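You operate a simulated robot arm through the tools that you are given. There is no shell and no other tool.

The job below is to be done with a simulated robot arm. You get a single attempt, and the scene is never put back.

JOB
Tap the dent in the hollow block's bowl flat with the mallet.
Fine: clamp it first; put the mallet back on its rest and open the clamp after. Set down upright: mallet.

Only the result counts: the job must be done as asked and must still hold three seconds after the hand-in. Knocking over, shifting, dropping, spilling or breaking anything else fails it.

ROBOT AND FRAMES
A 7-joint arm with a fingered hand, fixed in place. Base frame: the origin is at the foot of the arm, x ahead of it, y to its left, z up; the work surface is at about z = 880. Units: mm, rad, N and s.
With the tool pointing down near the work surface it reaches from about 120 to 740 mm from the base axis. Its first joint turns from -1.204 to 3.002 rad. Payload 3.4 kg.
The TCP is the grasp point between the finger pads, 39 mm short of the fingertips. In the tool frame z runs along the fingers and y along their closing line. Largest opening 180 mm; the body of the gripper starts 111 mm behind the TCP. The gripper is a hand of 3 fingers: y runs from the thumb to the fingers, the wrist lies at [0, 0, -262] in the tool frame, and closing takes about 1.5 s.
Orientation is that of the tool frame in the base frame, as a unit quaternion [x, y, z, w]. With the fingers straight down and closing along the base's y, the tool's x points along the base's -x, its y along +y and its z along -z.

CONTROLS
- The arm moves only by the tool send_rows. Its argument "commands" is text: rows parted by semicolons, each of 7 numbers parted by spaces: the shift along the tool's x, y, z in cm, then the turn, a rotation vector about the tool's x, y, z in rad, then the gripper command, from -1 (fully open) to 1 (shut), values between in proportion. In form: tx ty tz rx ry rz jaw; .... A call has 1 to 20 rows; each row is the pose to reach, as a shift and turn from the pose commanded when the call began, along the tool's axes at that moment. Rows are played at 5 a second. More than 50 mm and 0.15 rad between two rows, or a gripper value outside its range, and nothing of the call is played. Where a pose cannot be reached the arm comes as near as it can. A force on the tool above 90 N (or 10 N above the force at the start of the call, whichever is more), or a blocked arm, ends the call early, and 0.2 s more pass. Each finger travels about 72 mm/s and halts on what it meets, pressing with about 32 N; the grip force reading is that of the motor and also rises with nothing between the fingers. The clock runs only during rows and for 0.2 s after the last one: add rows that repeat a pose to give the fingers time. It gives the time, the measured TCP pose, the force on the tool (base axes), the opening and the grip force at its end, in the units of the frame above (readings bear some noise), with the torque about the TCP (base axes, N m) and any sound that the robot's microphone picked up.
- Cameras (640 x 400 px; columns grow to the right, rows downward): "scene" is fixed at [51.5, 502.2, 1511.9]; the picture's right is [-0.91, -0.41, 0.00], its down [-0.14, 0.31, -0.94] and it looks along [0.39, -0.85, -0.34] (base axes); focal length 375 px, centre (320, 200). "wrist" rides on the gripper at [63, -36, -128] in the tool frame; the picture's right is [0.50, 0.87, 0.00], its down [-0.75, 0.44, -0.49] and it looks along [-0.43, 0.25, 0.87] (tool axes); focal length 226 px, centre (320, 200). There is no depth. A picture from a camera that has moved, and an enlarged one, comes with that camera's place and axes in the base frame and with its lens.
- capture(camera): a new picture of that camera. No time passes.
- raise_lower(by): slides the trunk up (or, below 0, down) by that many mm; the arm rides with it, the base frame stays. It gives what a move gives, with no picture.
- set_grasp(shape): the hand has 3 fingers and takes this shape, open, in about a second: jaw (thumb against the fingers, like two jaws); tri (thumb and two fingers); tip (a fingertip pinch); poke (one finger out to press); point (the index stretched); flat (the hand flat); cup (the hand cupped); fist (a fist). The gripper value then closes the fingers along that shape, each until it touches; the sizes above hold for jaw. It gives what a move gives, with no picture.
- zoom(camera, box): a new picture of the part [left, top, right, bottom] of that camera's present view, enlarged. No time passes.
- close_job(): hands the job in; it is judged then, once.

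Nothing tells you positions but the pictures and the camera data. Unless the task says otherwise, let go and move clear before handing in.

The tools are called after ">>>" as a command line: name --argument value ..., lists and objects as JSON in quotes. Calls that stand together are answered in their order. send_rows: Moves the arm, as the interface text tells. Its arguments: {"type":"object","properties":{"commands":{"type":"string"}},"required":["commands"]} The other tools are called the same way: raise_lower (by) slides the trunk up or down; set_grasp (shape) gives the hand a shape; capture (camera) takes a picture; zoom (camera, box) takes an enlarged picture of a part of a camera's view; close_job () hands the job in.

At the start:

```text
t: 0.0
eef_pos: [364.5, -357.7, 1211.7]
tcp_rot: [0.001, 1.0, 0.001, 0.0]
force: [-0.1, 0.5, 0.3]
wrist_torque: [-0.02, 0.02, -0.01]
finger_gap: 180.0
gripper_force: 0.0
shape: jaw
trunk travel left (down, up): [-375.0, 167.0]
```

scene: 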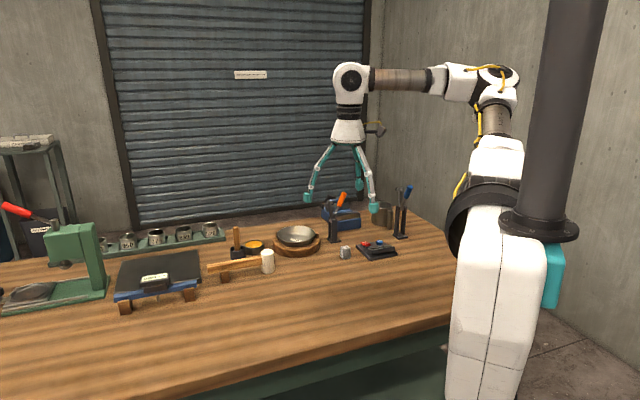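
wrist: 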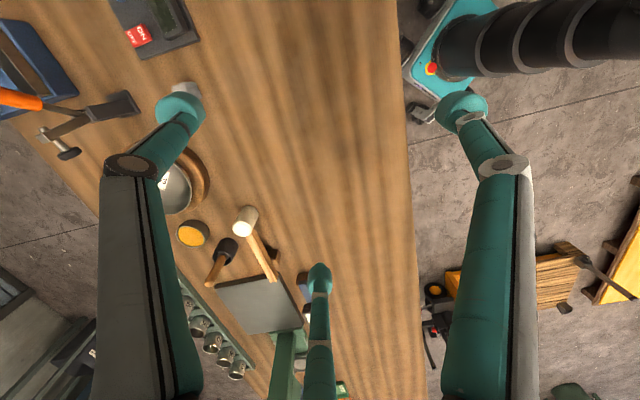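

I see a workbench with a bowl on a round wooden block, a toggle clamp with an orange handle near it, a mallet lying on a rest, and other items. I'll enlarge the pictures to locate them before moving.

>>> zoom --camera "scene" --box '[190, 180, 430, 300]'

>>> zoom --camera "scene" --box '[265, 185, 385, 265]'

>>> zoom --camera "scene" --box '[195, 220, 295, 290]'

>>> zoom --camera "wrist" --box '[0, 50, 330, 350]'

```text
2.67 times, centred on (310, 240) of scene
camera zoom: at [51.5, 502.2, 1511.9], right [-0.91, -0.41, 0.0], down [-0.14, 0.31, -0.94], along [0.39, -0.85, -0.34], focal length 1000 px, centre (347, 93)
```

zoom: 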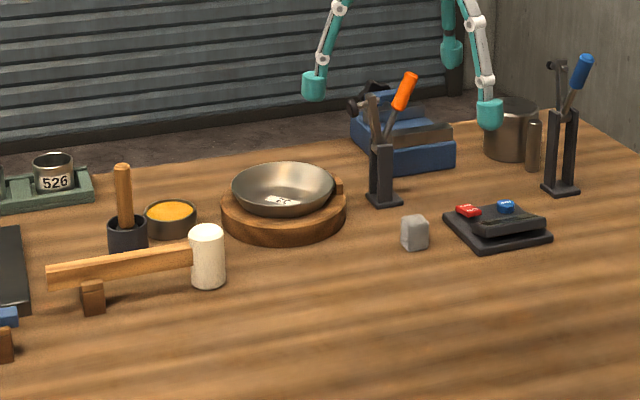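

```text
5.00 times, centred on (325, 225) of scene
camera zoom: at [51.5, 502.2, 1511.9], right [-0.91, -0.41, 0.0], down [-0.14, 0.31, -0.94], along [0.39, -0.85, -0.34], focal length 1874 px, centre (295, 75)
```

zoom: 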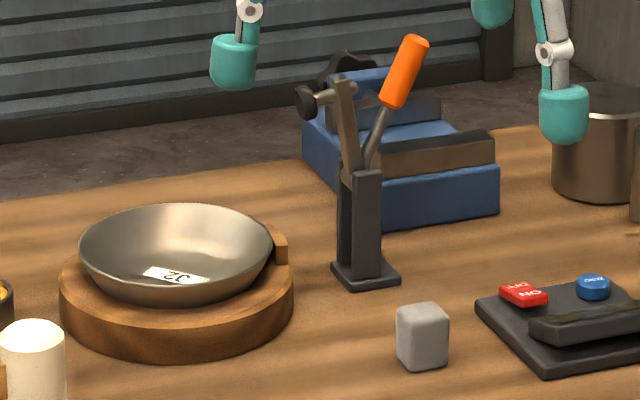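

```text
5.71 times, centred on (245, 255) of scene
camera zoom: at [51.5, 502.2, 1511.9], right [-0.91, -0.41, 0.0], down [-0.14, 0.31, -0.94], along [0.39, -0.85, -0.34], focal length 2142 px, centre (749, -114)
```

zoom: 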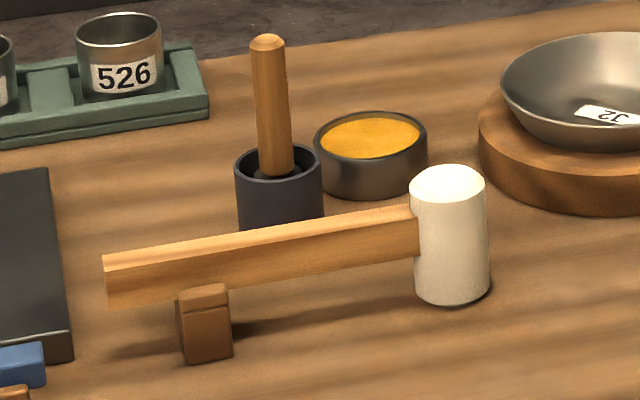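

```text
1.33 times, centred on (165, 200) of wrist
camera zoom: at [301.5, -393.8, 1339.7], right [-0.5, 0.87, 0.0], down [0.76, 0.43, 0.49], along [0.43, 0.25, -0.87], focal length 301 px, centre (527, 200)
```

zoom: 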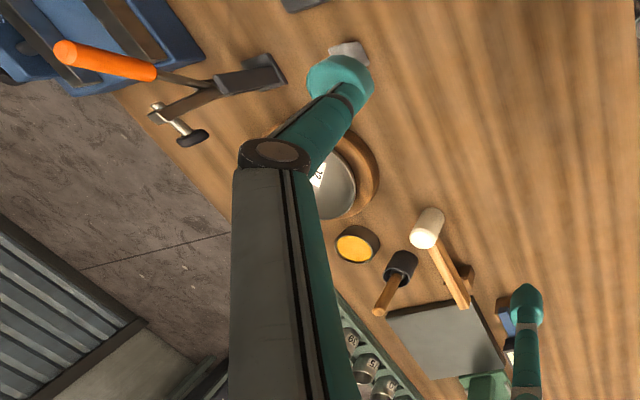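

The bench runs at about 43° to the base axes, with the bowl near (620, -555) and the mallet lying from about (635, -392) to (778, -265). I'll look closer at the bowl, the orange-handled clamp and the switch box.

>>> zoom --camera "scene" --box '[270, 215, 330, 260]'

>>> zoom --camera "scene" --box '[315, 185, 375, 250]'

>>> zoom --camera "scene" --box '[340, 180, 420, 270]'

>>> zoom --camera "scene" --box '[0, 190, 240, 330]'

>>> zoom --camera "wrist" --box '[0, 0, 220, 200]'

>>> zoom --camera "wrist" --box '[150, 180, 350, 400]'

```text
8.89 times, centred on (300, 238) of scene
camera zoom: at [51.5, 502.2, 1511.9], right [-0.91, -0.41, 0.0], down [-0.14, 0.31, -0.94], along [0.39, -0.85, -0.34], focal length 3332 px, centre (498, -133)
```

zoom: 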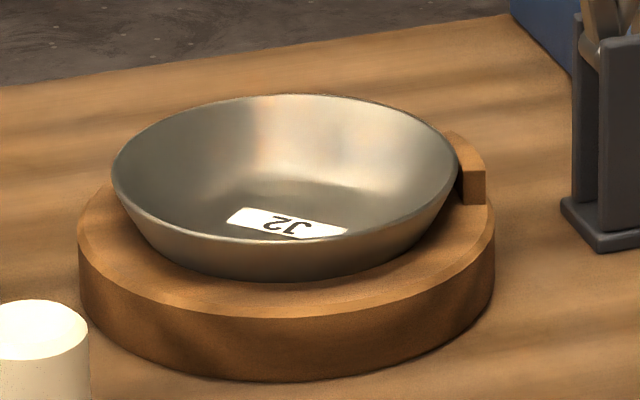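

```text
6.15 times, centred on (345, 218) of scene
camera zoom: at [51.5, 502.2, 1511.9], right [-0.91, -0.41, 0.0], down [-0.14, 0.31, -0.94], along [0.39, -0.85, -0.34], focal length 2306 px, centre (166, 92)
```

zoom: 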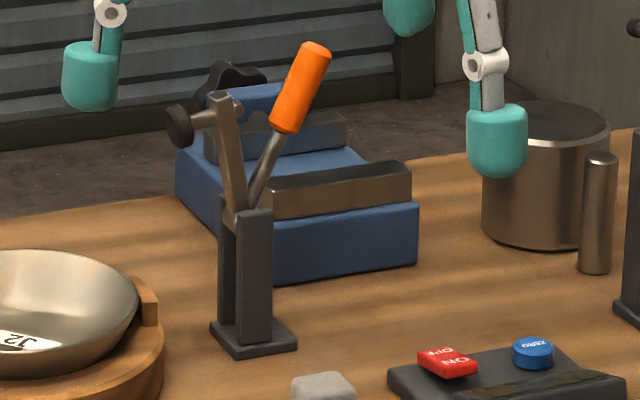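

```text
4.44 times, centred on (380, 225) of scene
camera zoom: at [51.5, 502.2, 1511.9], right [-0.91, -0.41, 0.0], down [-0.14, 0.31, -0.94], along [0.39, -0.85, -0.34], focal length 1666 px, centre (53, 89)
```

zoom: 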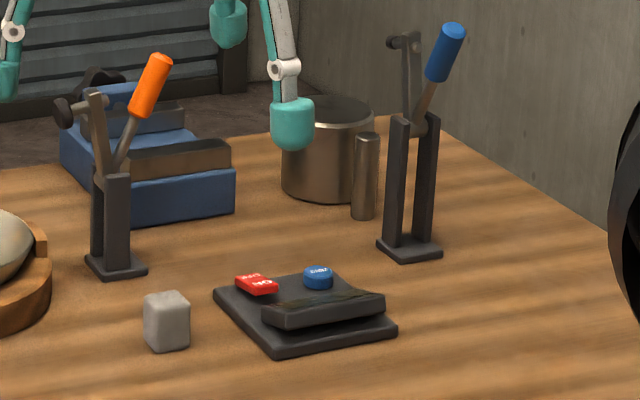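

```text
2.67 times, centred on (120, 260) of scene
camera zoom: at [51.5, 502.2, 1511.9], right [-0.91, -0.41, 0.0], down [-0.14, 0.31, -0.94], along [0.39, -0.85, -0.34], focal length 1000 px, centre (853, 40)
```

zoom: 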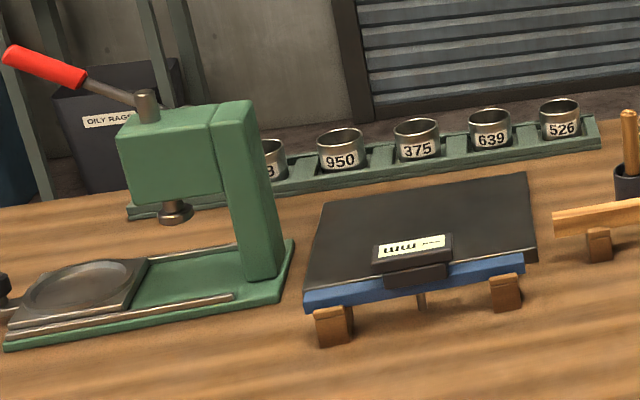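

```text
2.00 times, centred on (110, 100) of wrist
camera zoom: at [301.5, -393.8, 1339.7], right [-0.5, 0.87, 0.0], down [0.76, 0.43, 0.49], along [0.43, 0.25, -0.87], focal length 452 px, centre (740, 400)
```

zoom: 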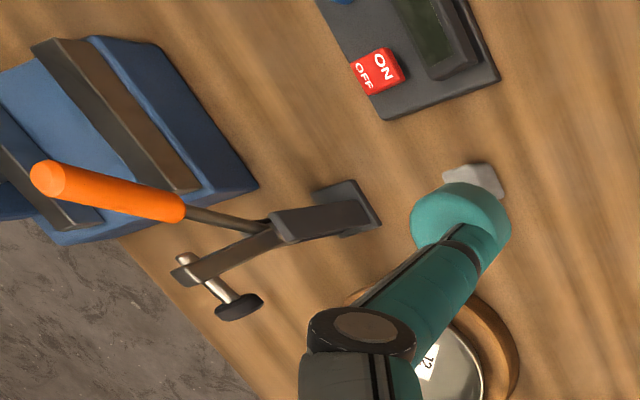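

```text
1.82 times, centred on (250, 290) of wrist
camera zoom: at [301.5, -393.8, 1339.7], right [-0.5, 0.87, 0.0], down [0.76, 0.43, 0.49], along [0.43, 0.25, -0.87], focal length 411 px, centre (447, 36)
```

zoom: 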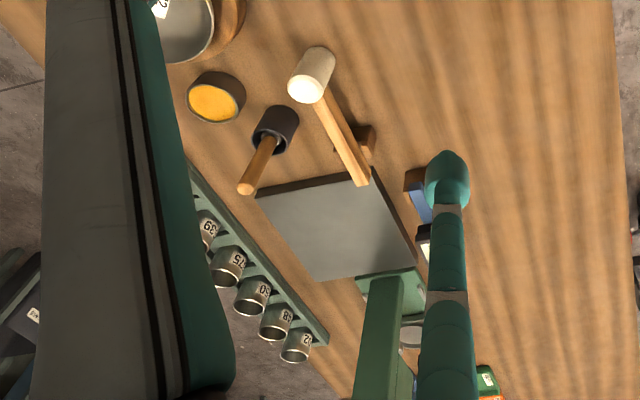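

The clamp with the orange handle stands beside the block (base near (536, -695), handle tip near (508, -717, 1063)) and is open, with its arm up. I'll turn the wrist and move up over the bowl to find the dent.

>>> send_rows --commands "-1.7 -1.04 0.92 0 0 0.134 -1; -3.4 -2.09 1.83 0 0 0.269 -1; -5.1 -3.13 2.75 0 0 0.403 -1; -6.8 -4.17 3.67 0 0 0.538 -1; -8.5 -5.2 4.58 0 0 0.672 -1; -10.2 -6.26 5.5 0 0 0.806 -1; -11.9 -7.3 6.42 0 0 0.941 -1; -13.6 -8.34 7.34 0 0 1.075 -1; -15.3 -9.39 8.25 0 0 1.21 -1; -17.05 -10.43 9.17 0 0 1.344 -1; -17.05 -10.43 9.17 0 0 1.344 -1"

>>> capture --camera "wrist"

>>> capture --camera "scene"

```text
t: 2.4
eef_pos: [534.0, -457.0, 1122.1]
tcp_rot: [0.624, 0.781, -0.001, 0.001]
force: [0.2, -0.2, 0.6]
wrist_torque: [-0.01, -0.01, 0.0]
finger_gap: 180.1
gripper_force: 0.2
shape: jaw
trunk travel left (down, up): [-375.0, 167.0]
```

```text
taken
camera wrist: at [483.8, -404.0, 1250.4], right [0.73, 0.68, 0.0], down [0.59, -0.64, 0.5], along [0.34, -0.36, -0.87], focal length 226 px, centre (320, 200)
```

wrist: 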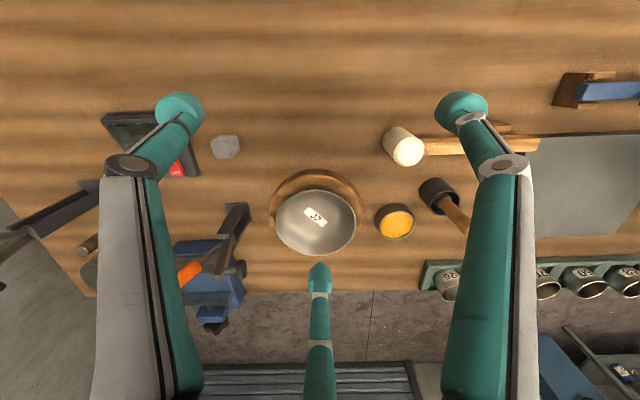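

```text
taken
```

scene: 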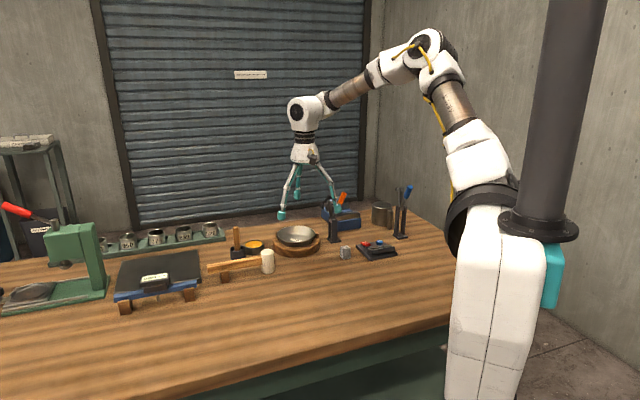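

The wrist camera now looks straight across the bench with the bowl centred. I'll enlarge the bowl to find the dent, and look at the clamp and mallet from here.

>>> zoom --camera "wrist" --box '[260, 160, 370, 265]'

>>> zoom --camera "wrist" --box '[100, 90, 280, 340]'

>>> zoom --camera "wrist" --box '[360, 90, 580, 260]'

```text
3.81 times, centred on (315, 212) of wrist
camera zoom: at [483.8, -404.0, 1250.4], right [0.73, 0.68, 0.0], down [0.59, -0.64, 0.5], along [0.34, -0.36, -0.87], focal length 861 px, centre (339, 152)
```

zoom: 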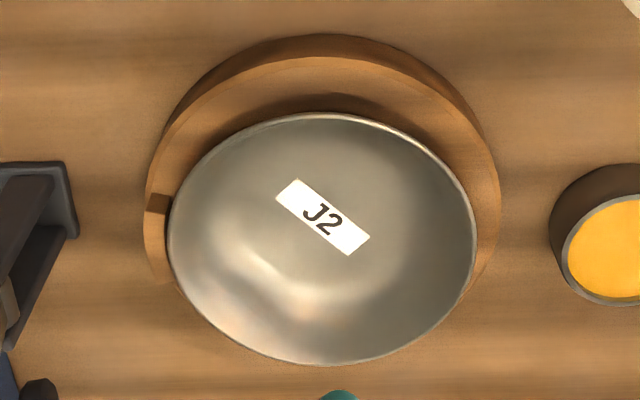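

```text
1.60 times, centred on (190, 215) of wrist
camera zoom: at [483.8, -404.0, 1250.4], right [0.73, 0.68, 0.0], down [0.59, -0.64, 0.5], along [0.34, -0.36, -0.87], focal length 362 px, centre (528, 176)
```

zoom: 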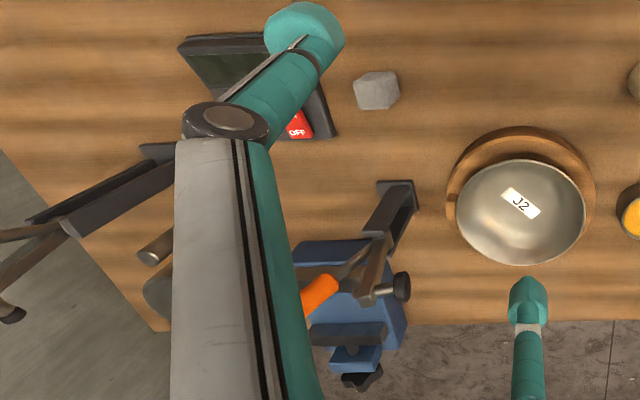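

```text
2.35 times, centred on (470, 175) of wrist
camera zoom: at [483.8, -404.0, 1250.4], right [0.73, 0.68, 0.0], down [0.59, -0.64, 0.5], along [0.34, -0.36, -0.87], focal length 532 px, centre (-33, 259)
```

zoom: 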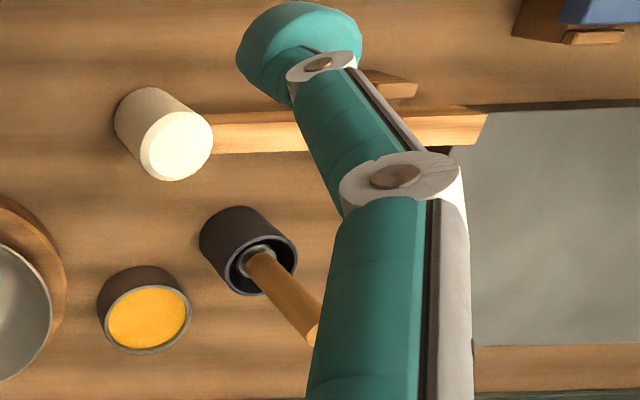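

The bowl (rim radius about 70 mm) is centred near (636, -579), with its rim near z = 928. There is uneven shading at its lower-left wall, so I'll bring the camera closer to confirm the dent.

>>> send_rows --commands "-1.7 0.83 1.77 0 0 0 -1; -3.41 1.67 3.55 0 0 0 -1; -5.1 2.5 5.3 0 0 0 -1; -6.82 3.34 7.1 0 0 0 -1; -6.82 3.34 7.1 0 0 0 -1"

>>> capture --camera "wrist"

>>> zoom --camera "wrist" --box '[240, 140, 400, 260]'

```text
t: 3.6
eef_pos: [580.5, -516.6, 1052.8]
tcp_rot: [0.623, 0.782, -0.002, 0.001]
force: [0.0, 0.4, 0.7]
wrist_torque: [0.0, 0.03, -0.05]
finger_gap: 180.0
gripper_force: 0.0
shape: jaw
trunk travel left (down, up): [-375.0, 167.0]
```

```text
taken
camera wrist: at [531.4, -463.2, 1180.0], right [0.73, 0.68, 0.0], down [0.59, -0.64, 0.5], along [0.34, -0.36, -0.87], focal length 226 px, centre (320, 200)
```

wrist: 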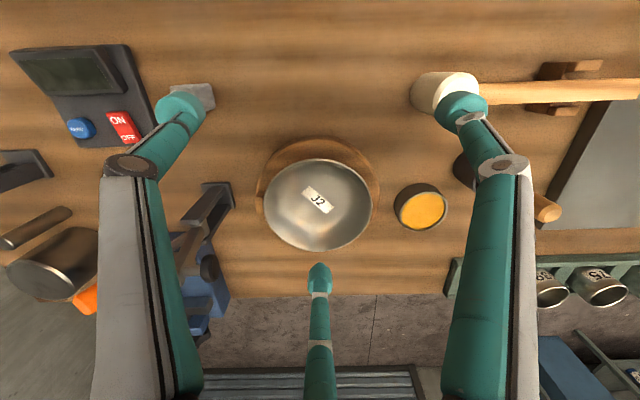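

```text
3.33 times, centred on (320, 200) of wrist
camera zoom: at [531.4, -463.2, 1180.0], right [0.73, 0.68, 0.0], down [0.59, -0.64, 0.5], along [0.34, -0.36, -0.87], focal length 754 px, centre (320, 200)
```

zoom: 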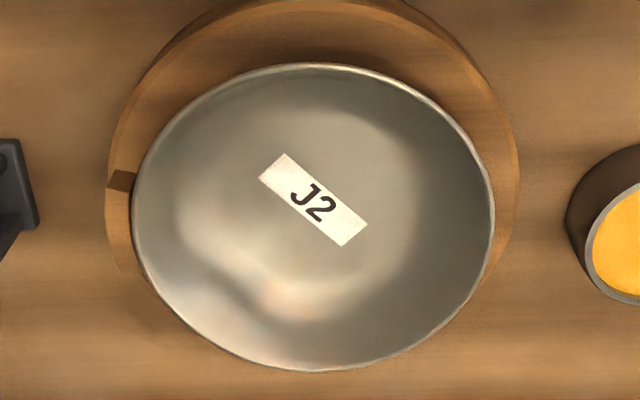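

The shading is disturbed on the bowl's lower-left side. I'll enlarge that part and look at it from another side to pin the dent down.

>>> zoom --camera "wrist" --box '[262, 150, 378, 255]'

>>> zoom --camera "wrist" --box '[268, 195, 338, 248]'

>>> zoom --camera "scene" --box '[275, 220, 325, 255]'

```text
3.81 times, centred on (320, 202) of wrist
camera zoom: at [531.4, -463.2, 1180.0], right [0.73, 0.68, 0.0], down [0.59, -0.64, 0.5], along [0.34, -0.36, -0.87], focal length 861 px, centre (320, 190)
```

zoom: 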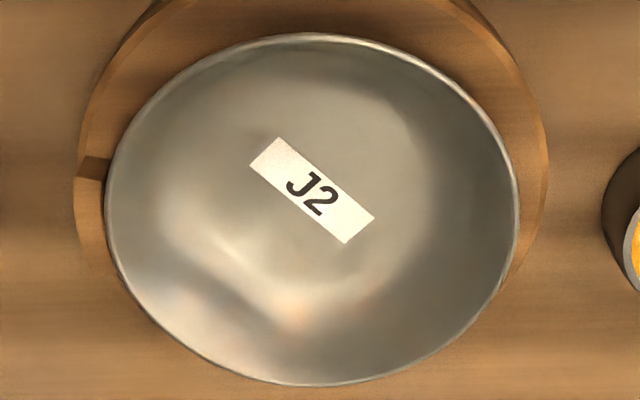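

```text
7.55 times, centred on (303, 222) of wrist
camera zoom: at [531.4, -463.2, 1180.0], right [0.73, 0.68, 0.0], down [0.59, -0.64, 0.5], along [0.34, -0.36, -0.87], focal length 1706 px, centre (448, 38)
```

zoom: 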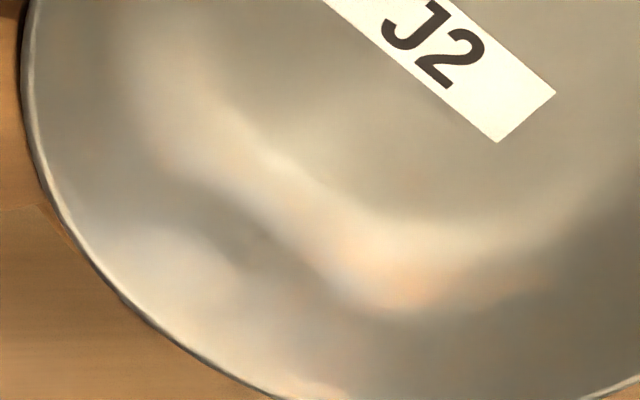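

```text
11.43 times, centred on (300, 238) of scene
camera zoom: at [51.5, 502.2, 1511.9], right [-0.91, -0.41, 0.0], down [-0.14, 0.31, -0.94], along [0.39, -0.85, -0.34], focal length 4284 px, centre (549, -229)
```

zoom: 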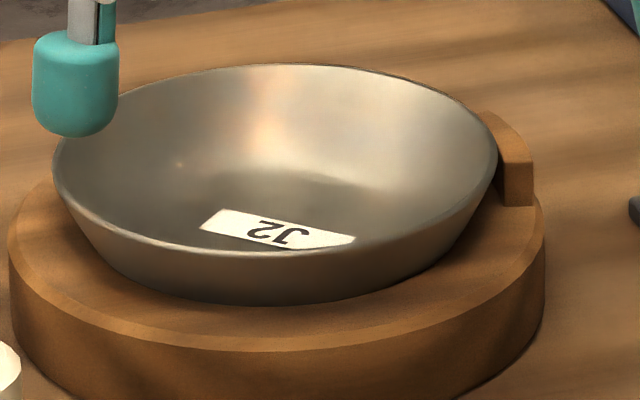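

A bulge shows on the wall on the side away from the robot and towards the clamp. I'll view it from two sideways offsets to fix its position.

>>> send_rows --commands "-1.5 -2.6 0 0 0 0 -1; -3 -5.2 0 0 0 0 -1; -3 -5.2 0 0 0 0 -1"

>>> zoom --camera "wrist" --box '[300, 140, 440, 260]'

>>> send_rows --commands "2 3.46 0 0 0 0 -1; 4 6.93 0 0 0 0 -1; 6 10.4 0 0 0 0 -1; 6 10.4 0 0 0 0 -1"

>>> zoom --camera "wrist" --box '[200, 140, 340, 260]'

>>> capture --camera "wrist"

```text
t: 4.4
eef_pos: [537.6, -557.1, 1052.2]
tcp_rot: [0.623, 0.782, -0.002, 0.0]
force: [-1.1, 0.4, 0.5]
wrist_torque: [0.0, 0.0, 0.0]
finger_gap: 179.7
gripper_force: 0.0
shape: jaw
trunk travel left (down, up): [-375.0, 167.0]
```

```text
3.33 times, centred on (370, 200) of wrist
camera zoom: at [489.2, -503.9, 1179.5], right [0.73, 0.68, 0.0], down [0.59, -0.64, 0.49], along [0.33, -0.36, -0.87], focal length 754 px, centre (153, 200)
```

zoom: 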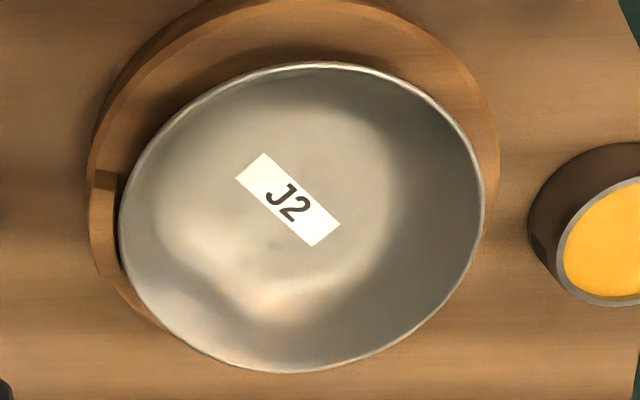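

```text
t: 5.4
eef_pos: [627.2, -477.2, 1051.5]
tcp_rot: [0.623, 0.782, -0.001, 0.001]
force: [0.2, -0.5, -0.3]
wrist_torque: [0.01, -0.02, -0.02]
finger_gap: 179.9
gripper_force: 0.0
shape: jaw
trunk travel left (down, up): [-375.0, 167.0]
```

```text
3.33 times, centred on (270, 200) of wrist
camera zoom: at [576.8, -423.4, 1179.8], right [0.73, 0.68, 0.0], down [0.59, -0.64, 0.49], along [0.34, -0.36, -0.87], focal length 754 px, centre (487, 200)
```

zoom: 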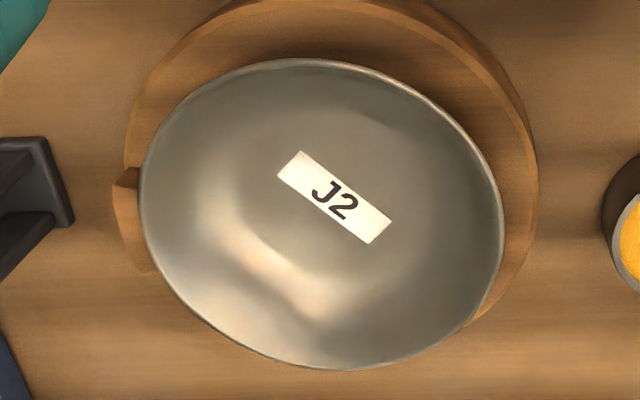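

```text
taken
camera wrist: at [576.8, -423.4, 1179.8], right [0.73, 0.68, 0.0], down [0.59, -0.64, 0.49], along [0.34, -0.36, -0.87], focal length 226 px, centre (320, 200)
```

wrist: 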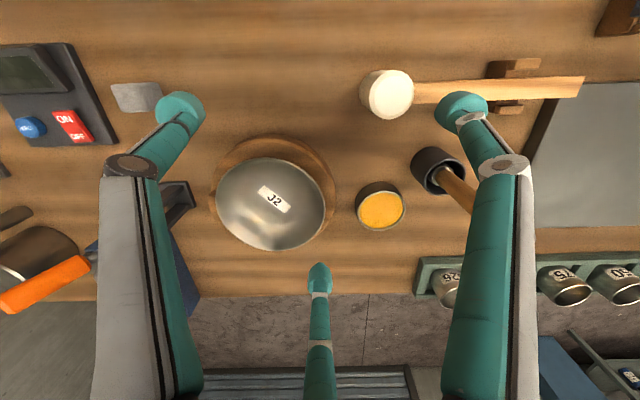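

The dent looks to be on the far wall towards the clamp, near (a, n) about (-30, +34) from the bowl centre. Next I'll turn the hand to line up with the bench, over the mallet, and try closing in free air to see how the three fingers come together.

>>> send_rows --commands "0 0 -0.5 0 0 0.131 -1; 0 0 -1 0 0 0.262 -1; 0 0 -1.5 0 0 0.393 -1; 0 0 -2 0 0 0.524 -1; 0 0 -2.5 0 0 0.654 -1; 0 0 -3 0 0 0.785 -1; 0 0 -3.5 0 0 0.916 -1; 0 0 -4 0 0 1.047 -1; 0 0 -4 0 0 1.047 -1"

>>> capture --camera "wrist"

>>> send_rows --commands "0 0 0 0 0 0 0.3; 0 0 0 0 0 0 0.5; 0 0 0 0 0 0 0.5; 0 0 0 0 0 0 0.5; 0 0 0 0 0 0 0.5; 0 0 0 0 0 0 0.5; 0 0 0 0 0 0 0.5"

>>> capture --camera "wrist"

>>> zoom --camera "scene" --box '[230, 80, 350, 260]'

```text
t: 7.4
eef_pos: [574.4, -612.4, 1032.0]
tcp_rot: [0.919, 0.392, 0.032, -0.02]
force: [0.7, 0.0, -0.4]
wrist_torque: [-0.01, -0.02, -0.01]
finger_gap: 179.8
gripper_force: 0.1
shape: jaw
out of reach, approached as far as the arm can: row 4, 5, 6, 7, 8, 9
trunk travel left (down, up): [-375.0, 167.0]
```

```text
taken
camera wrist: at [584.4, -549.7, 1165.2], right [0.97, -0.24, 0.03], down [-0.23, -0.87, 0.43], along [-0.08, -0.42, -0.9], focal length 226 px, centre (320, 200)
```

wrist: 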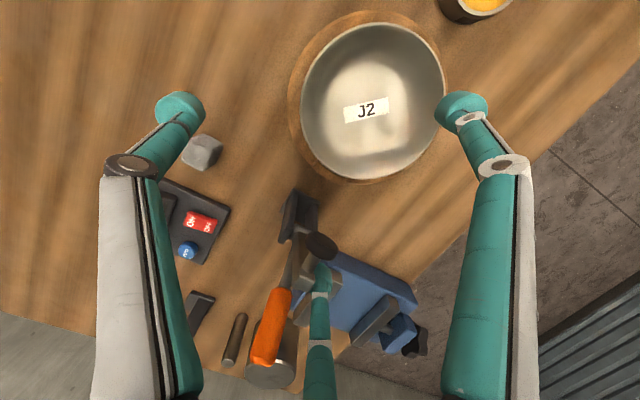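

```text
t: 9.0
eef_pos: [573.5, -613.2, 1032.7]
tcp_rot: [0.919, 0.393, 0.033, -0.019]
force: [0.7, -7.0, 0.4]
wrist_torque: [-0.06, 0.04, 0.17]
finger_gap: 49.1
gripper_force: 0.1
shape: jaw
trunk travel left (down, up): [-375.0, 167.0]
```

```text
taken
camera wrist: at [584.3, -550.9, 1164.7], right [0.97, -0.24, 0.03], down [-0.23, -0.87, 0.43], along [-0.08, -0.42, -0.9], focal length 226 px, centre (320, 200)
```

wrist: 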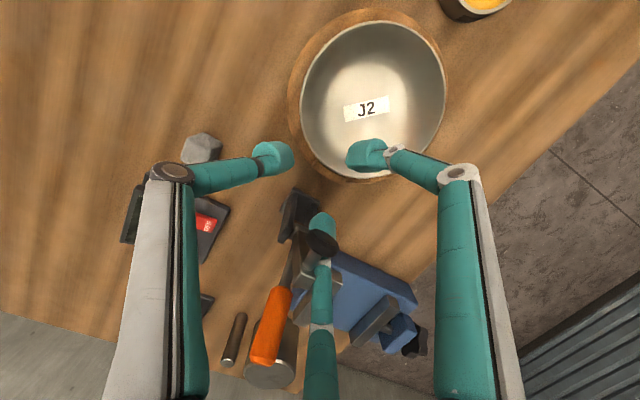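

```text
2.22 times, centred on (290, 170) of scene
camera zoom: at [51.5, 502.2, 1511.9], right [-0.91, -0.41, 0.0], down [-0.14, 0.31, -0.94], along [0.39, -0.85, -0.34], focal length 833 px, centre (387, 267)
```

zoom: 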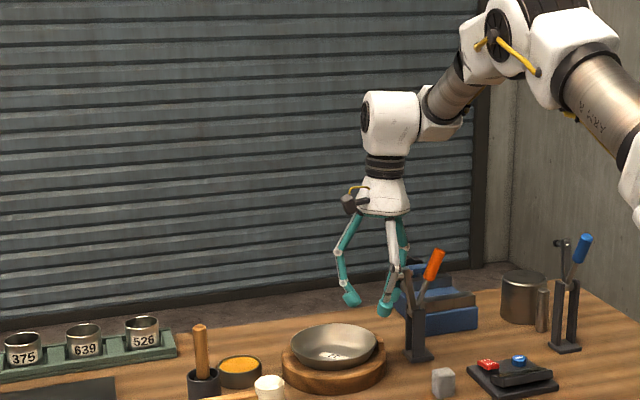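

Turning that way ran the wrist out of range: the arm drifted towards the clamp and a finger is lightly touching the clamp's knob. I'll open the fingers and back straight out upward.

>>> send_rows --commands "0 0 0 0 0 0 0.2; 0 0 0 0 0 0 -0.2; 0 0 0 0 0 0 -0.6; 0 0 0 0 0 0 -1; 0 0 0 0 0 0 -1; 0 0 0 0 0 0 -1; 0 0 0 0 0 0 -1; 0 0 0 0 0 0 -1"

>>> capture --camera "wrist"

>>> zoom --camera "scene" --box '[290, 150, 380, 260]'

```text
t: 10.8
eef_pos: [573.4, -612.7, 1031.7]
tcp_rot: [0.919, 0.393, 0.032, -0.019]
force: [-1.2, -0.3, 0.1]
wrist_torque: [0.03, 0.01, -0.02]
finger_gap: 179.8
gripper_force: 0.1
shape: jaw
trunk travel left (down, up): [-375.0, 167.0]
```

```text
taken
camera wrist: at [584.2, -549.9, 1165.1], right [0.97, -0.24, 0.03], down [-0.23, -0.87, 0.43], along [-0.08, -0.42, -0.9], focal length 226 px, centre (320, 200)
```

wrist: 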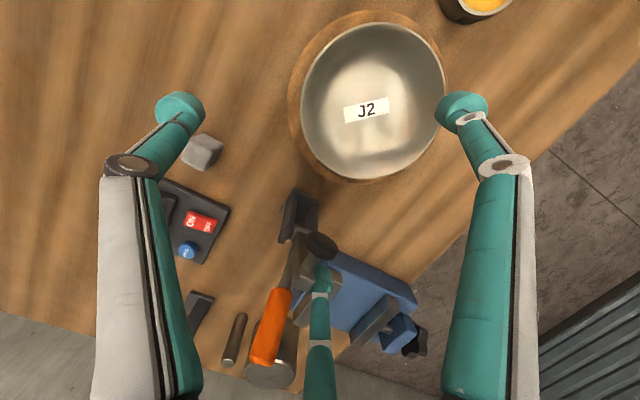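

```text
3.64 times, centred on (335, 205) of scene
camera zoom: at [51.5, 502.2, 1511.9], right [-0.91, -0.41, 0.0], down [-0.14, 0.31, -0.94], along [0.39, -0.85, -0.34], focal length 1363 px, centre (266, 182)
```

zoom: 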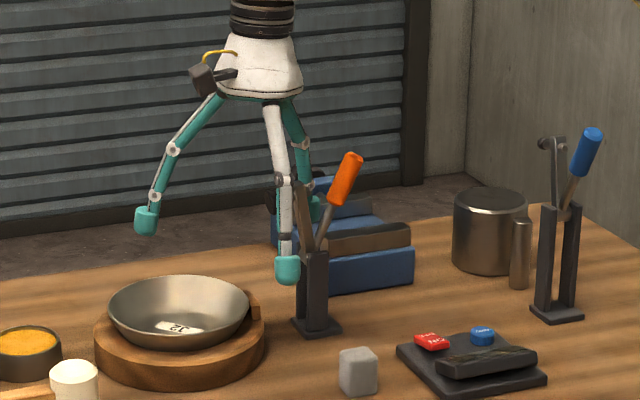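

Contact is gone and the clamp looks unchanged. I'll test a small straight-up move before going higher.

>>> send_rows --commands "0.07 -0.01 -1 0 0 0 -1; 0.15 -0.02 -2 0 0 0 -1"

```text
t: 11.4
eef_pos: [572.0, -612.7, 1053.9]
tcp_rot: [0.917, 0.396, 0.034, -0.02]
force: [0.0, 0.2, 0.1]
wrist_torque: [0.01, 0.01, 0.01]
finger_gap: 179.8
gripper_force: 0.0
shape: jaw
trunk travel left (down, up): [-375.0, 167.0]
```

>>> send_rows --commands "0.2 -0.03 -2.5 0 0 0 -1; 0.37 -0.05 -5 0 0 0 -1; 0.55 -0.07 -7.5 0 0 0 -1; 0.74 -0.1 -10 0 0 0 -1; 0.74 -0.1 -10 0 0 0 -1"

>>> zoom --camera "scene" --box '[270, 150, 400, 260]'

```text
t: 12.6
eef_pos: [568.5, -639.2, 1148.7]
tcp_rot: [0.918, 0.395, 0.033, -0.021]
force: [0.1, -0.7, 0.0]
wrist_torque: [-0.01, -0.02, 0.03]
finger_gap: 180.2
gripper_force: 0.1
shape: jaw
out of reach, approached as far as the arm can: row 1, 2, 3, 4, 5
trunk travel left (down, up): [-375.0, 167.0]
```

```text
3.64 times, centred on (335, 205) of scene
camera zoom: at [51.5, 502.2, 1511.9], right [-0.91, -0.41, 0.0], down [-0.14, 0.31, -0.94], along [0.39, -0.85, -0.34], focal length 1363 px, centre (266, 182)
```

zoom: 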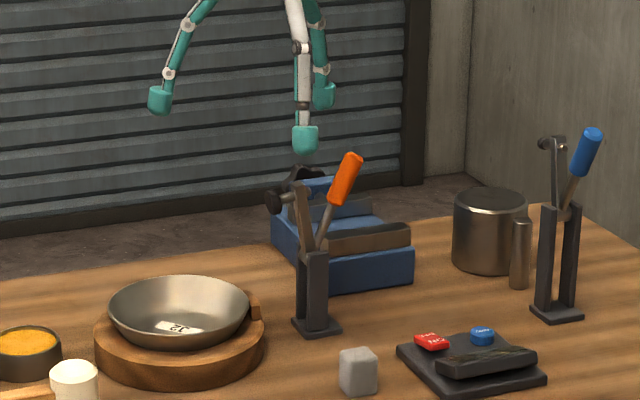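

The hand is clear and the clamp, bowl and box are unchanged. Now I'll turn the wrist back the other way, level it and bring it nearer the robot.

>>> send_rows --commands "0.76 -0.8 0.18 0.0049 -0.0031 -0.1369 -1; 1.53 -1.6 0.36 0.0098 -0.0063 -0.2738 -1; 2.29 -2.39 0.54 0.0148 -0.0094 -0.4106 -1; 3.05 -3.19 0.72 0.0197 -0.0126 -0.5475 -1; 3.82 -3.99 0.91 0.0246 -0.0157 -0.6844 -1; 4.58 -4.79 1.09 0.0295 -0.0188 -0.8213 -1; 5.34 -5.58 1.27 0.0344 -0.022 -0.9582 -1; 6.11 -6.38 1.45 0.0393 -0.0251 -1.095 -1; 6.87 -7.18 1.63 0.0443 -0.0282 -1.2319 -1; 7.64 -7.98 1.81 0.0492 -0.0314 -1.3688 -1; 8.4 -8.77 1.99 0.0541 -0.0345 -1.5057 -1; 9.16 -9.57 2.17 0.059 -0.0376 -1.6426 -1; 9.93 -10.37 2.36 0.0639 -0.0408 -1.7794 -1; 10.69 -11.17 2.54 0.0688 -0.0439 -1.9163 -1; 11.45 -11.96 2.72 0.0738 -0.047 -2.0532 -1; 12.22 -12.76 2.9 0.0787 -0.0502 -2.1901 -1; 12.98 -13.56 3.08 0.0836 -0.0533 -2.327 -1; 12.98 -13.56 3.08 0.0836 -0.0533 -2.327 -1"

```text
t: 16.4
eef_pos: [560.3, -449.4, 1129.4]
tcp_rot: [-0.001, 1.0, -0.001, 0.0]
force: [-0.6, 0.4, -0.7]
wrist_torque: [-0.03, 0.0, -0.04]
finger_gap: 180.0
gripper_force: 0.1
shape: jaw
trunk travel left (down, up): [-375.0, 167.0]
```

The pose is level again. Now I'll turn the hand so it closes across the mallet handle and hover above it.

>>> send_rows --commands "-2.1 1.74 0.8 0 0 -0.1245 -1; -4.19 3.48 1.65 0 0 -0.249 -1; -6.29 5.22 2.47 0 0 -0.3735 -1; -8.38 6.96 3.3 0 0 -0.498 -1; -10.48 8.7 4.1 0 0 -0.6225 -1; -12.57 10.44 4.94 0 0 -0.747 -1; -12.57 10.44 4.94 0 0 -0.747 -1"

>>> capture --camera "wrist"

>>> capture --camera "scene"

```text
t: 18.0
eef_pos: [685.7, -346.5, 1080.1]
tcp_rot: [-0.363, 0.932, -0.002, 0.0]
force: [-0.1, -0.3, 0.2]
wrist_torque: [0.0, 0.0, 0.05]
finger_gap: 180.0
gripper_force: 0.1
shape: jaw
trunk travel left (down, up): [-375.0, 167.0]
```

```text
taken
camera wrist: at [663.5, -414.4, 1208.5], right [-0.95, 0.3, 0.0], down [0.26, 0.83, 0.49], along [0.15, 0.47, -0.87], focal length 226 px, centre (320, 200)
```

wrist: 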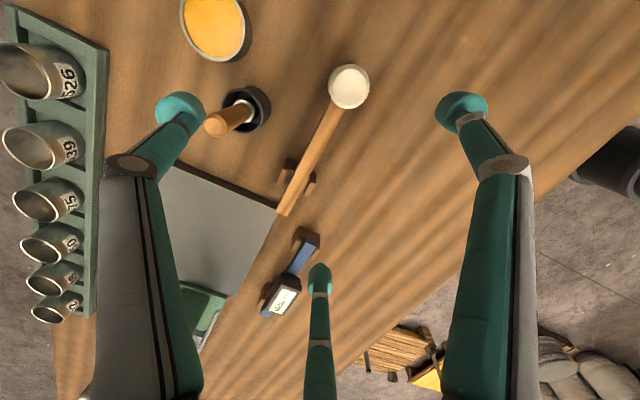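

```text
taken
```

scene: 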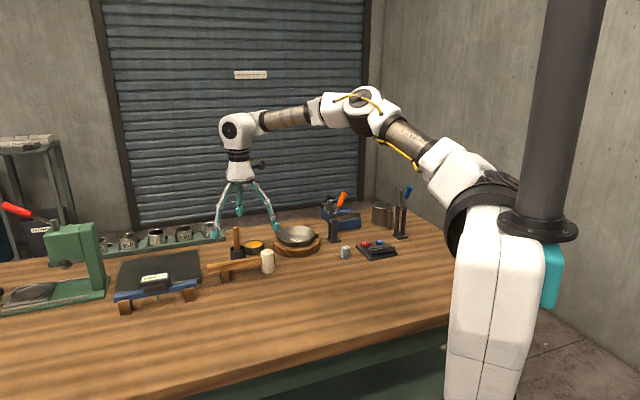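

The mallet is in view between the fingers. I'll enlarge it to measure head, handle and rest.

>>> zoom --camera "wrist" --box '[255, 50, 385, 230]'

>>> zoom --camera "scene" --box '[200, 235, 285, 290]'

```text
2.22 times, centred on (320, 140) of wrist
camera zoom: at [663.5, -414.4, 1208.5], right [-0.95, 0.3, 0.0], down [0.26, 0.83, 0.49], along [0.15, 0.47, -0.87], focal length 502 px, centre (320, 333)
```

zoom: 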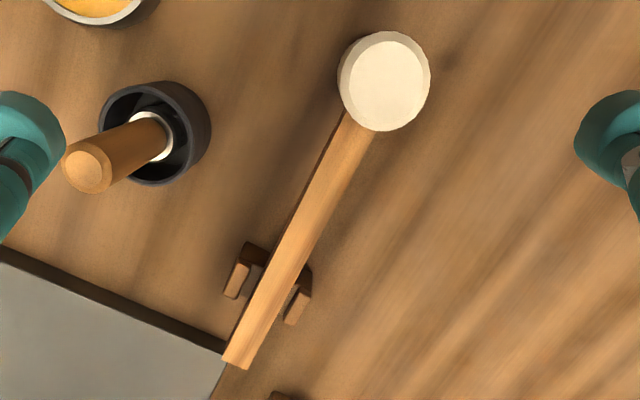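

```text
7.27 times, centred on (242, 262) of scene
camera zoom: at [51.5, 502.2, 1511.9], right [-0.91, -0.41, 0.0], down [-0.14, 0.31, -0.94], along [0.39, -0.85, -0.34], focal length 2726 px, centre (884, -254)
```

zoom: 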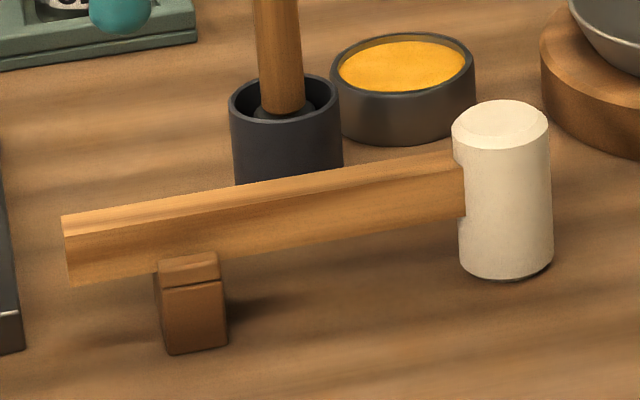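

The mallet head (about 43 mm across, 70 mm tall) stands near (637, -391), with the handle level at z of about 926 and a forked rest under its far part. An upright stick is close on the far side, so I'll check how the other hand shapes look before choosing a grip.

>>> set_grasp --shape "tip"

>>> capture --camera "wrist"

>>> set_grasp --shape "tri"

>>> capture --camera "wrist"

>>> set_grasp --shape "jaw"

>>> capture --camera "wrist"

```text
t: 18.9
eef_pos: [686.1, -346.0, 1080.5]
tcp_rot: [-0.363, 0.932, -0.001, 0.0]
force: [0.4, 0.1, -0.4]
wrist_torque: [-0.02, -0.03, 0.03]
finger_gap: 179.9
gripper_force: 0.0
shape: tip
trunk travel left (down, up): [-375.0, 167.0]
```

```text
taken
camera wrist: at [664.6, -414.1, 1207.2], right [-0.95, 0.3, 0.0], down [0.26, 0.83, 0.49], along [0.15, 0.47, -0.87], focal length 226 px, centre (320, 200)
```

wrist: 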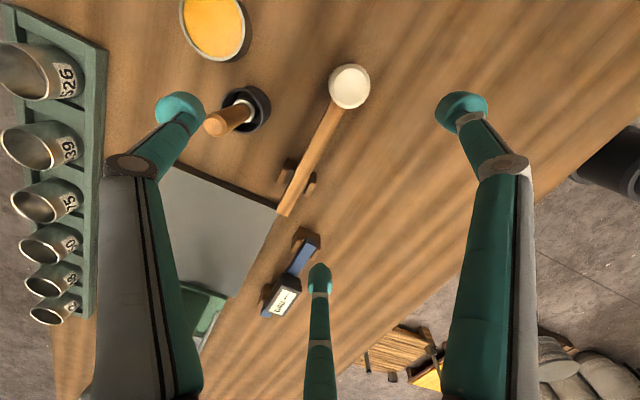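

```text
t: 19.8
eef_pos: [686.6, -345.7, 1080.0]
tcp_rot: [-0.363, 0.932, 0.0, 0.0]
force: [-0.6, 0.5, -0.3]
wrist_torque: [-0.04, -0.01, 0.0]
finger_gap: 179.8
gripper_force: 0.1
shape: tri
trunk travel left (down, up): [-375.0, 167.0]
```

```text
taken
camera wrist: at [664.7, -414.1, 1207.1], right [-0.95, 0.3, 0.0], down [0.26, 0.83, 0.49], along [0.15, 0.47, -0.87], focal length 226 px, centre (320, 200)
```

wrist: 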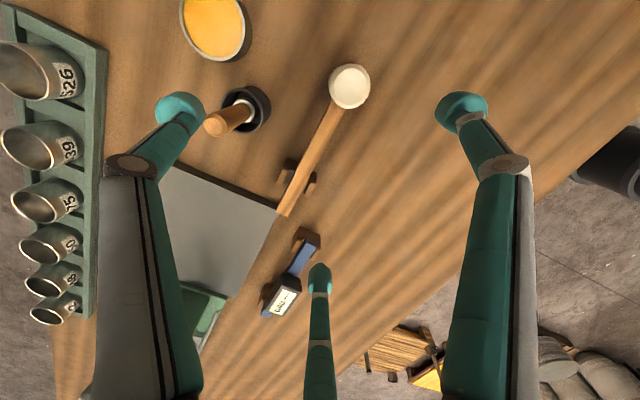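

```text
t: 20.7
eef_pos: [686.7, -344.7, 1079.4]
tcp_rot: [-0.364, 0.931, -0.001, 0.0]
force: [0.9, -0.1, 0.1]
wrist_torque: [-0.05, 0.03, -0.01]
finger_gap: 179.8
gripper_force: 0.1
shape: jaw
trunk travel left (down, up): [-375.0, 167.0]
```

```text
taken
camera wrist: at [664.7, -414.1, 1207.1], right [-0.95, 0.3, 0.0], down [0.26, 0.83, 0.49], along [0.15, 0.47, -0.87], focal length 226 px, centre (320, 200)
```

wrist: 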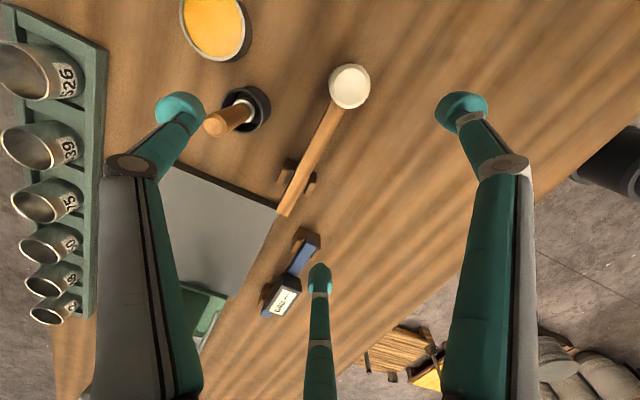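

All three look the same when open. I'll close in free air in the jaw shape (nothing is near the hand here) to see how the fingers meet.

>>> send_rows --commands "0 0 0 0 0 0 0.2; 0 0 0 0 0 0 0.6; 0 0 0 0 0 0 0.6; 0 0 0 0 0 0 0.6; 0 0 0 0 0 0 0.6; 0 0 0 0 0 0 0.6; 0 0 0 0 0 0 0.6; 0 0 0 0 0 0 0.6; 0 0 0 0 0 0 0.6"

>>> capture --camera "wrist"

>>> zoom --camera "scene" --box '[180, 110, 310, 270]'

>>> send_rows --commands "0 0 0 0 0 0 0.8; 0 0 0 0 0 0 1; 0 0 0 0 0 0 1; 0 0 0 0 0 0 1; 0 0 0 0 0 0 1; 0 0 0 0 0 0 1"

>>> capture --camera "wrist"

>>> zoom --camera "scene" --box '[180, 110, 310, 270]'

```text
t: 22.7
eef_pos: [687.4, -345.6, 1078.8]
tcp_rot: [-0.363, 0.932, -0.001, -0.001]
force: [0.0, -0.1, -1.0]
wrist_torque: [-0.02, 0.03, 0.01]
finger_gap: 36.4
gripper_force: 0.0
shape: jaw
trunk travel left (down, up): [-375.0, 167.0]
```

```text
taken
camera wrist: at [664.7, -414.1, 1207.1], right [-0.95, 0.3, 0.0], down [0.26, 0.83, 0.49], along [0.15, 0.47, -0.87], focal length 226 px, centre (320, 200)
```

wrist: 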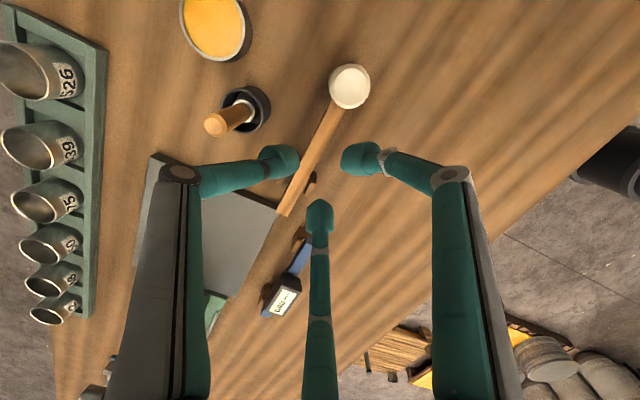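

```text
2.50 times, centred on (245, 190) of scene
camera zoom: at [51.5, 502.2, 1511.9], right [-0.91, -0.41, 0.0], down [-0.14, 0.31, -0.94], along [0.39, -0.85, -0.34], focal length 937 px, centre (508, 225)
```

zoom: 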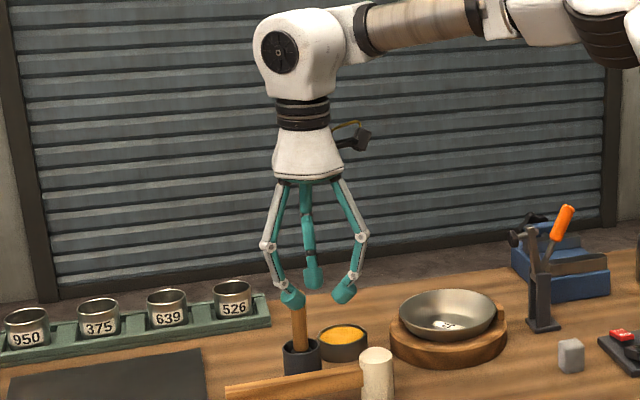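

```text
t: 24.1
eef_pos: [686.2, -344.2, 1079.9]
tcp_rot: [-0.363, 0.932, -0.001, -0.001]
force: [-0.7, -0.9, 0.5]
wrist_torque: [0.0, 0.03, 0.01]
finger_gap: 0.1
gripper_force: 32.1
shape: jaw
trunk travel left (down, up): [-375.0, 167.0]
```

```text
taken
camera wrist: at [664.7, -414.1, 1207.1], right [-0.95, 0.3, 0.0], down [0.26, 0.83, 0.49], along [0.15, 0.47, -0.87], focal length 226 px, centre (320, 200)
```

wrist: 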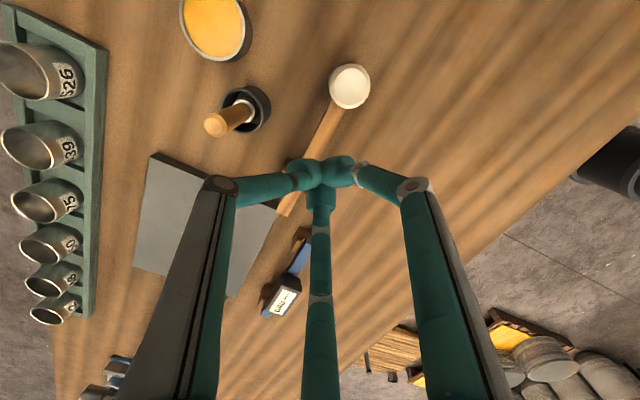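

```text
2.50 times, centred on (245, 190) of scene
camera zoom: at [51.5, 502.2, 1511.9], right [-0.91, -0.41, 0.0], down [-0.14, 0.31, -0.94], along [0.39, -0.85, -0.34], focal length 937 px, centre (508, 225)
```

zoom: 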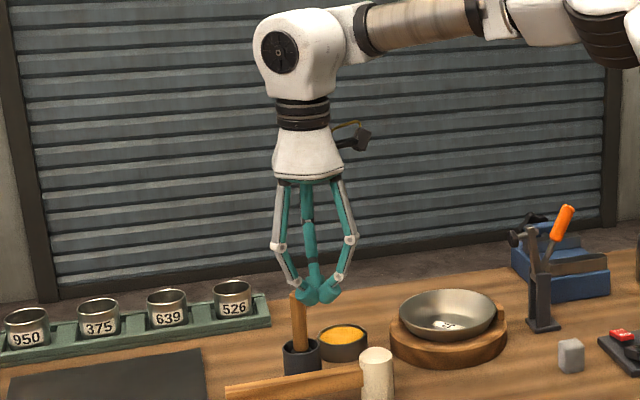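

The three fingers close like a chuck onto the tool axis. I'll look at the closed tips in detail to know at what height the pads really meet.

>>> zoom --camera "scene" --box '[225, 175, 270, 240]'

>>> zoom --camera "wrist" --box '[230, 100, 410, 260]'

```text
6.15 times, centred on (248, 208) of scene
camera zoom: at [51.5, 502.2, 1511.9], right [-0.91, -0.41, 0.0], down [-0.14, 0.31, -0.94], along [0.39, -0.85, -0.34], focal length 2306 px, centre (766, 154)
```

zoom: 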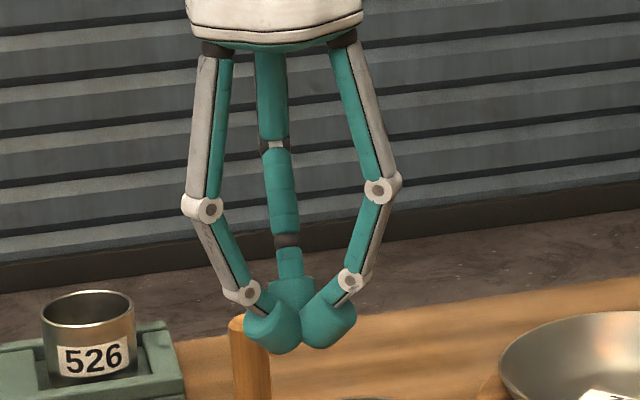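

```text
2.50 times, centred on (320, 180) of wrist
camera zoom: at [664.7, -414.1, 1207.1], right [-0.95, 0.3, 0.0], down [0.26, 0.83, 0.49], along [0.15, 0.47, -0.87], focal length 565 px, centre (320, 250)
```

zoom: 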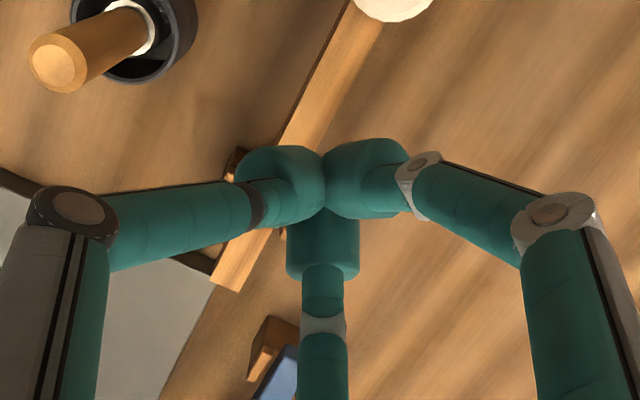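

The pads only meet about 40 mm below the TCP when closed, so the closed hand makes a compact pusher. I'll do the clamp first: raise the closed hand and swing it, tilted outward, to the far side of the orange handle.

>>> send_rows --commands "1 0 -2.5 0.02 0 0 1; 3 0 -5 0.04 0 0 1; 6 0 -7.5 0.06 0 0 1; 9.3 -0.3 -10 0.08 0 0 1; 12.7 -0.7 -10 0.11 0 0 1; 16.1 -1.1 -10 0.14 0 0 1; 19.5 -1.5 -10 0.17 0 0 1; 22.9 -1.9 -10 0.2 0 0 1; 26.3 -2.3 -10 0.23 0 0 1; 29.7 -2.7 -10 0.26 0 0 1; 33.1 -3.1 -10 0.29 0 0 1; 36.5 -3.5 -10 0.32 0 0 1; 39.9 -3.8 -10 0.35 0 0 1; 43.4 -4.2 -10 0.35 0 0 1; 43.4 -4.2 -10 0.35 0 0 1"

>>> capture --camera "wrist"

>>> capture --camera "scene"

```text
t: 27.3
eef_pos: [395.9, -669.0, 1181.7]
tcp_rot: [-0.357, 0.917, -0.164, 0.062]
force: [0.0, -0.2, 0.3]
wrist_torque: [0.01, -0.01, 0.01]
finger_gap: 0.0
gripper_force: 32.1
shape: jaw
trunk travel left (down, up): [-375.0, 167.0]
```

```text
taken
camera wrist: at [343.3, -704.3, 1313.1], right [-0.92, 0.26, -0.3], down [0.16, 0.94, 0.31], along [0.36, 0.24, -0.9], focal length 226 px, centre (320, 200)
```

wrist: 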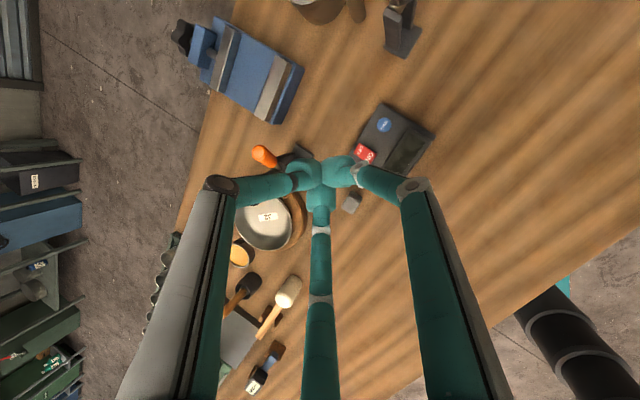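

```text
taken
```

scene: 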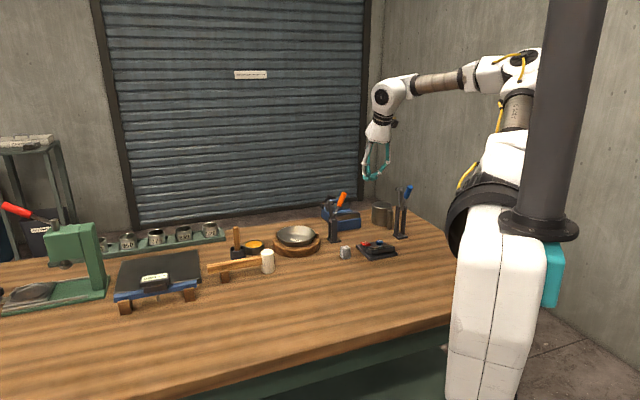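

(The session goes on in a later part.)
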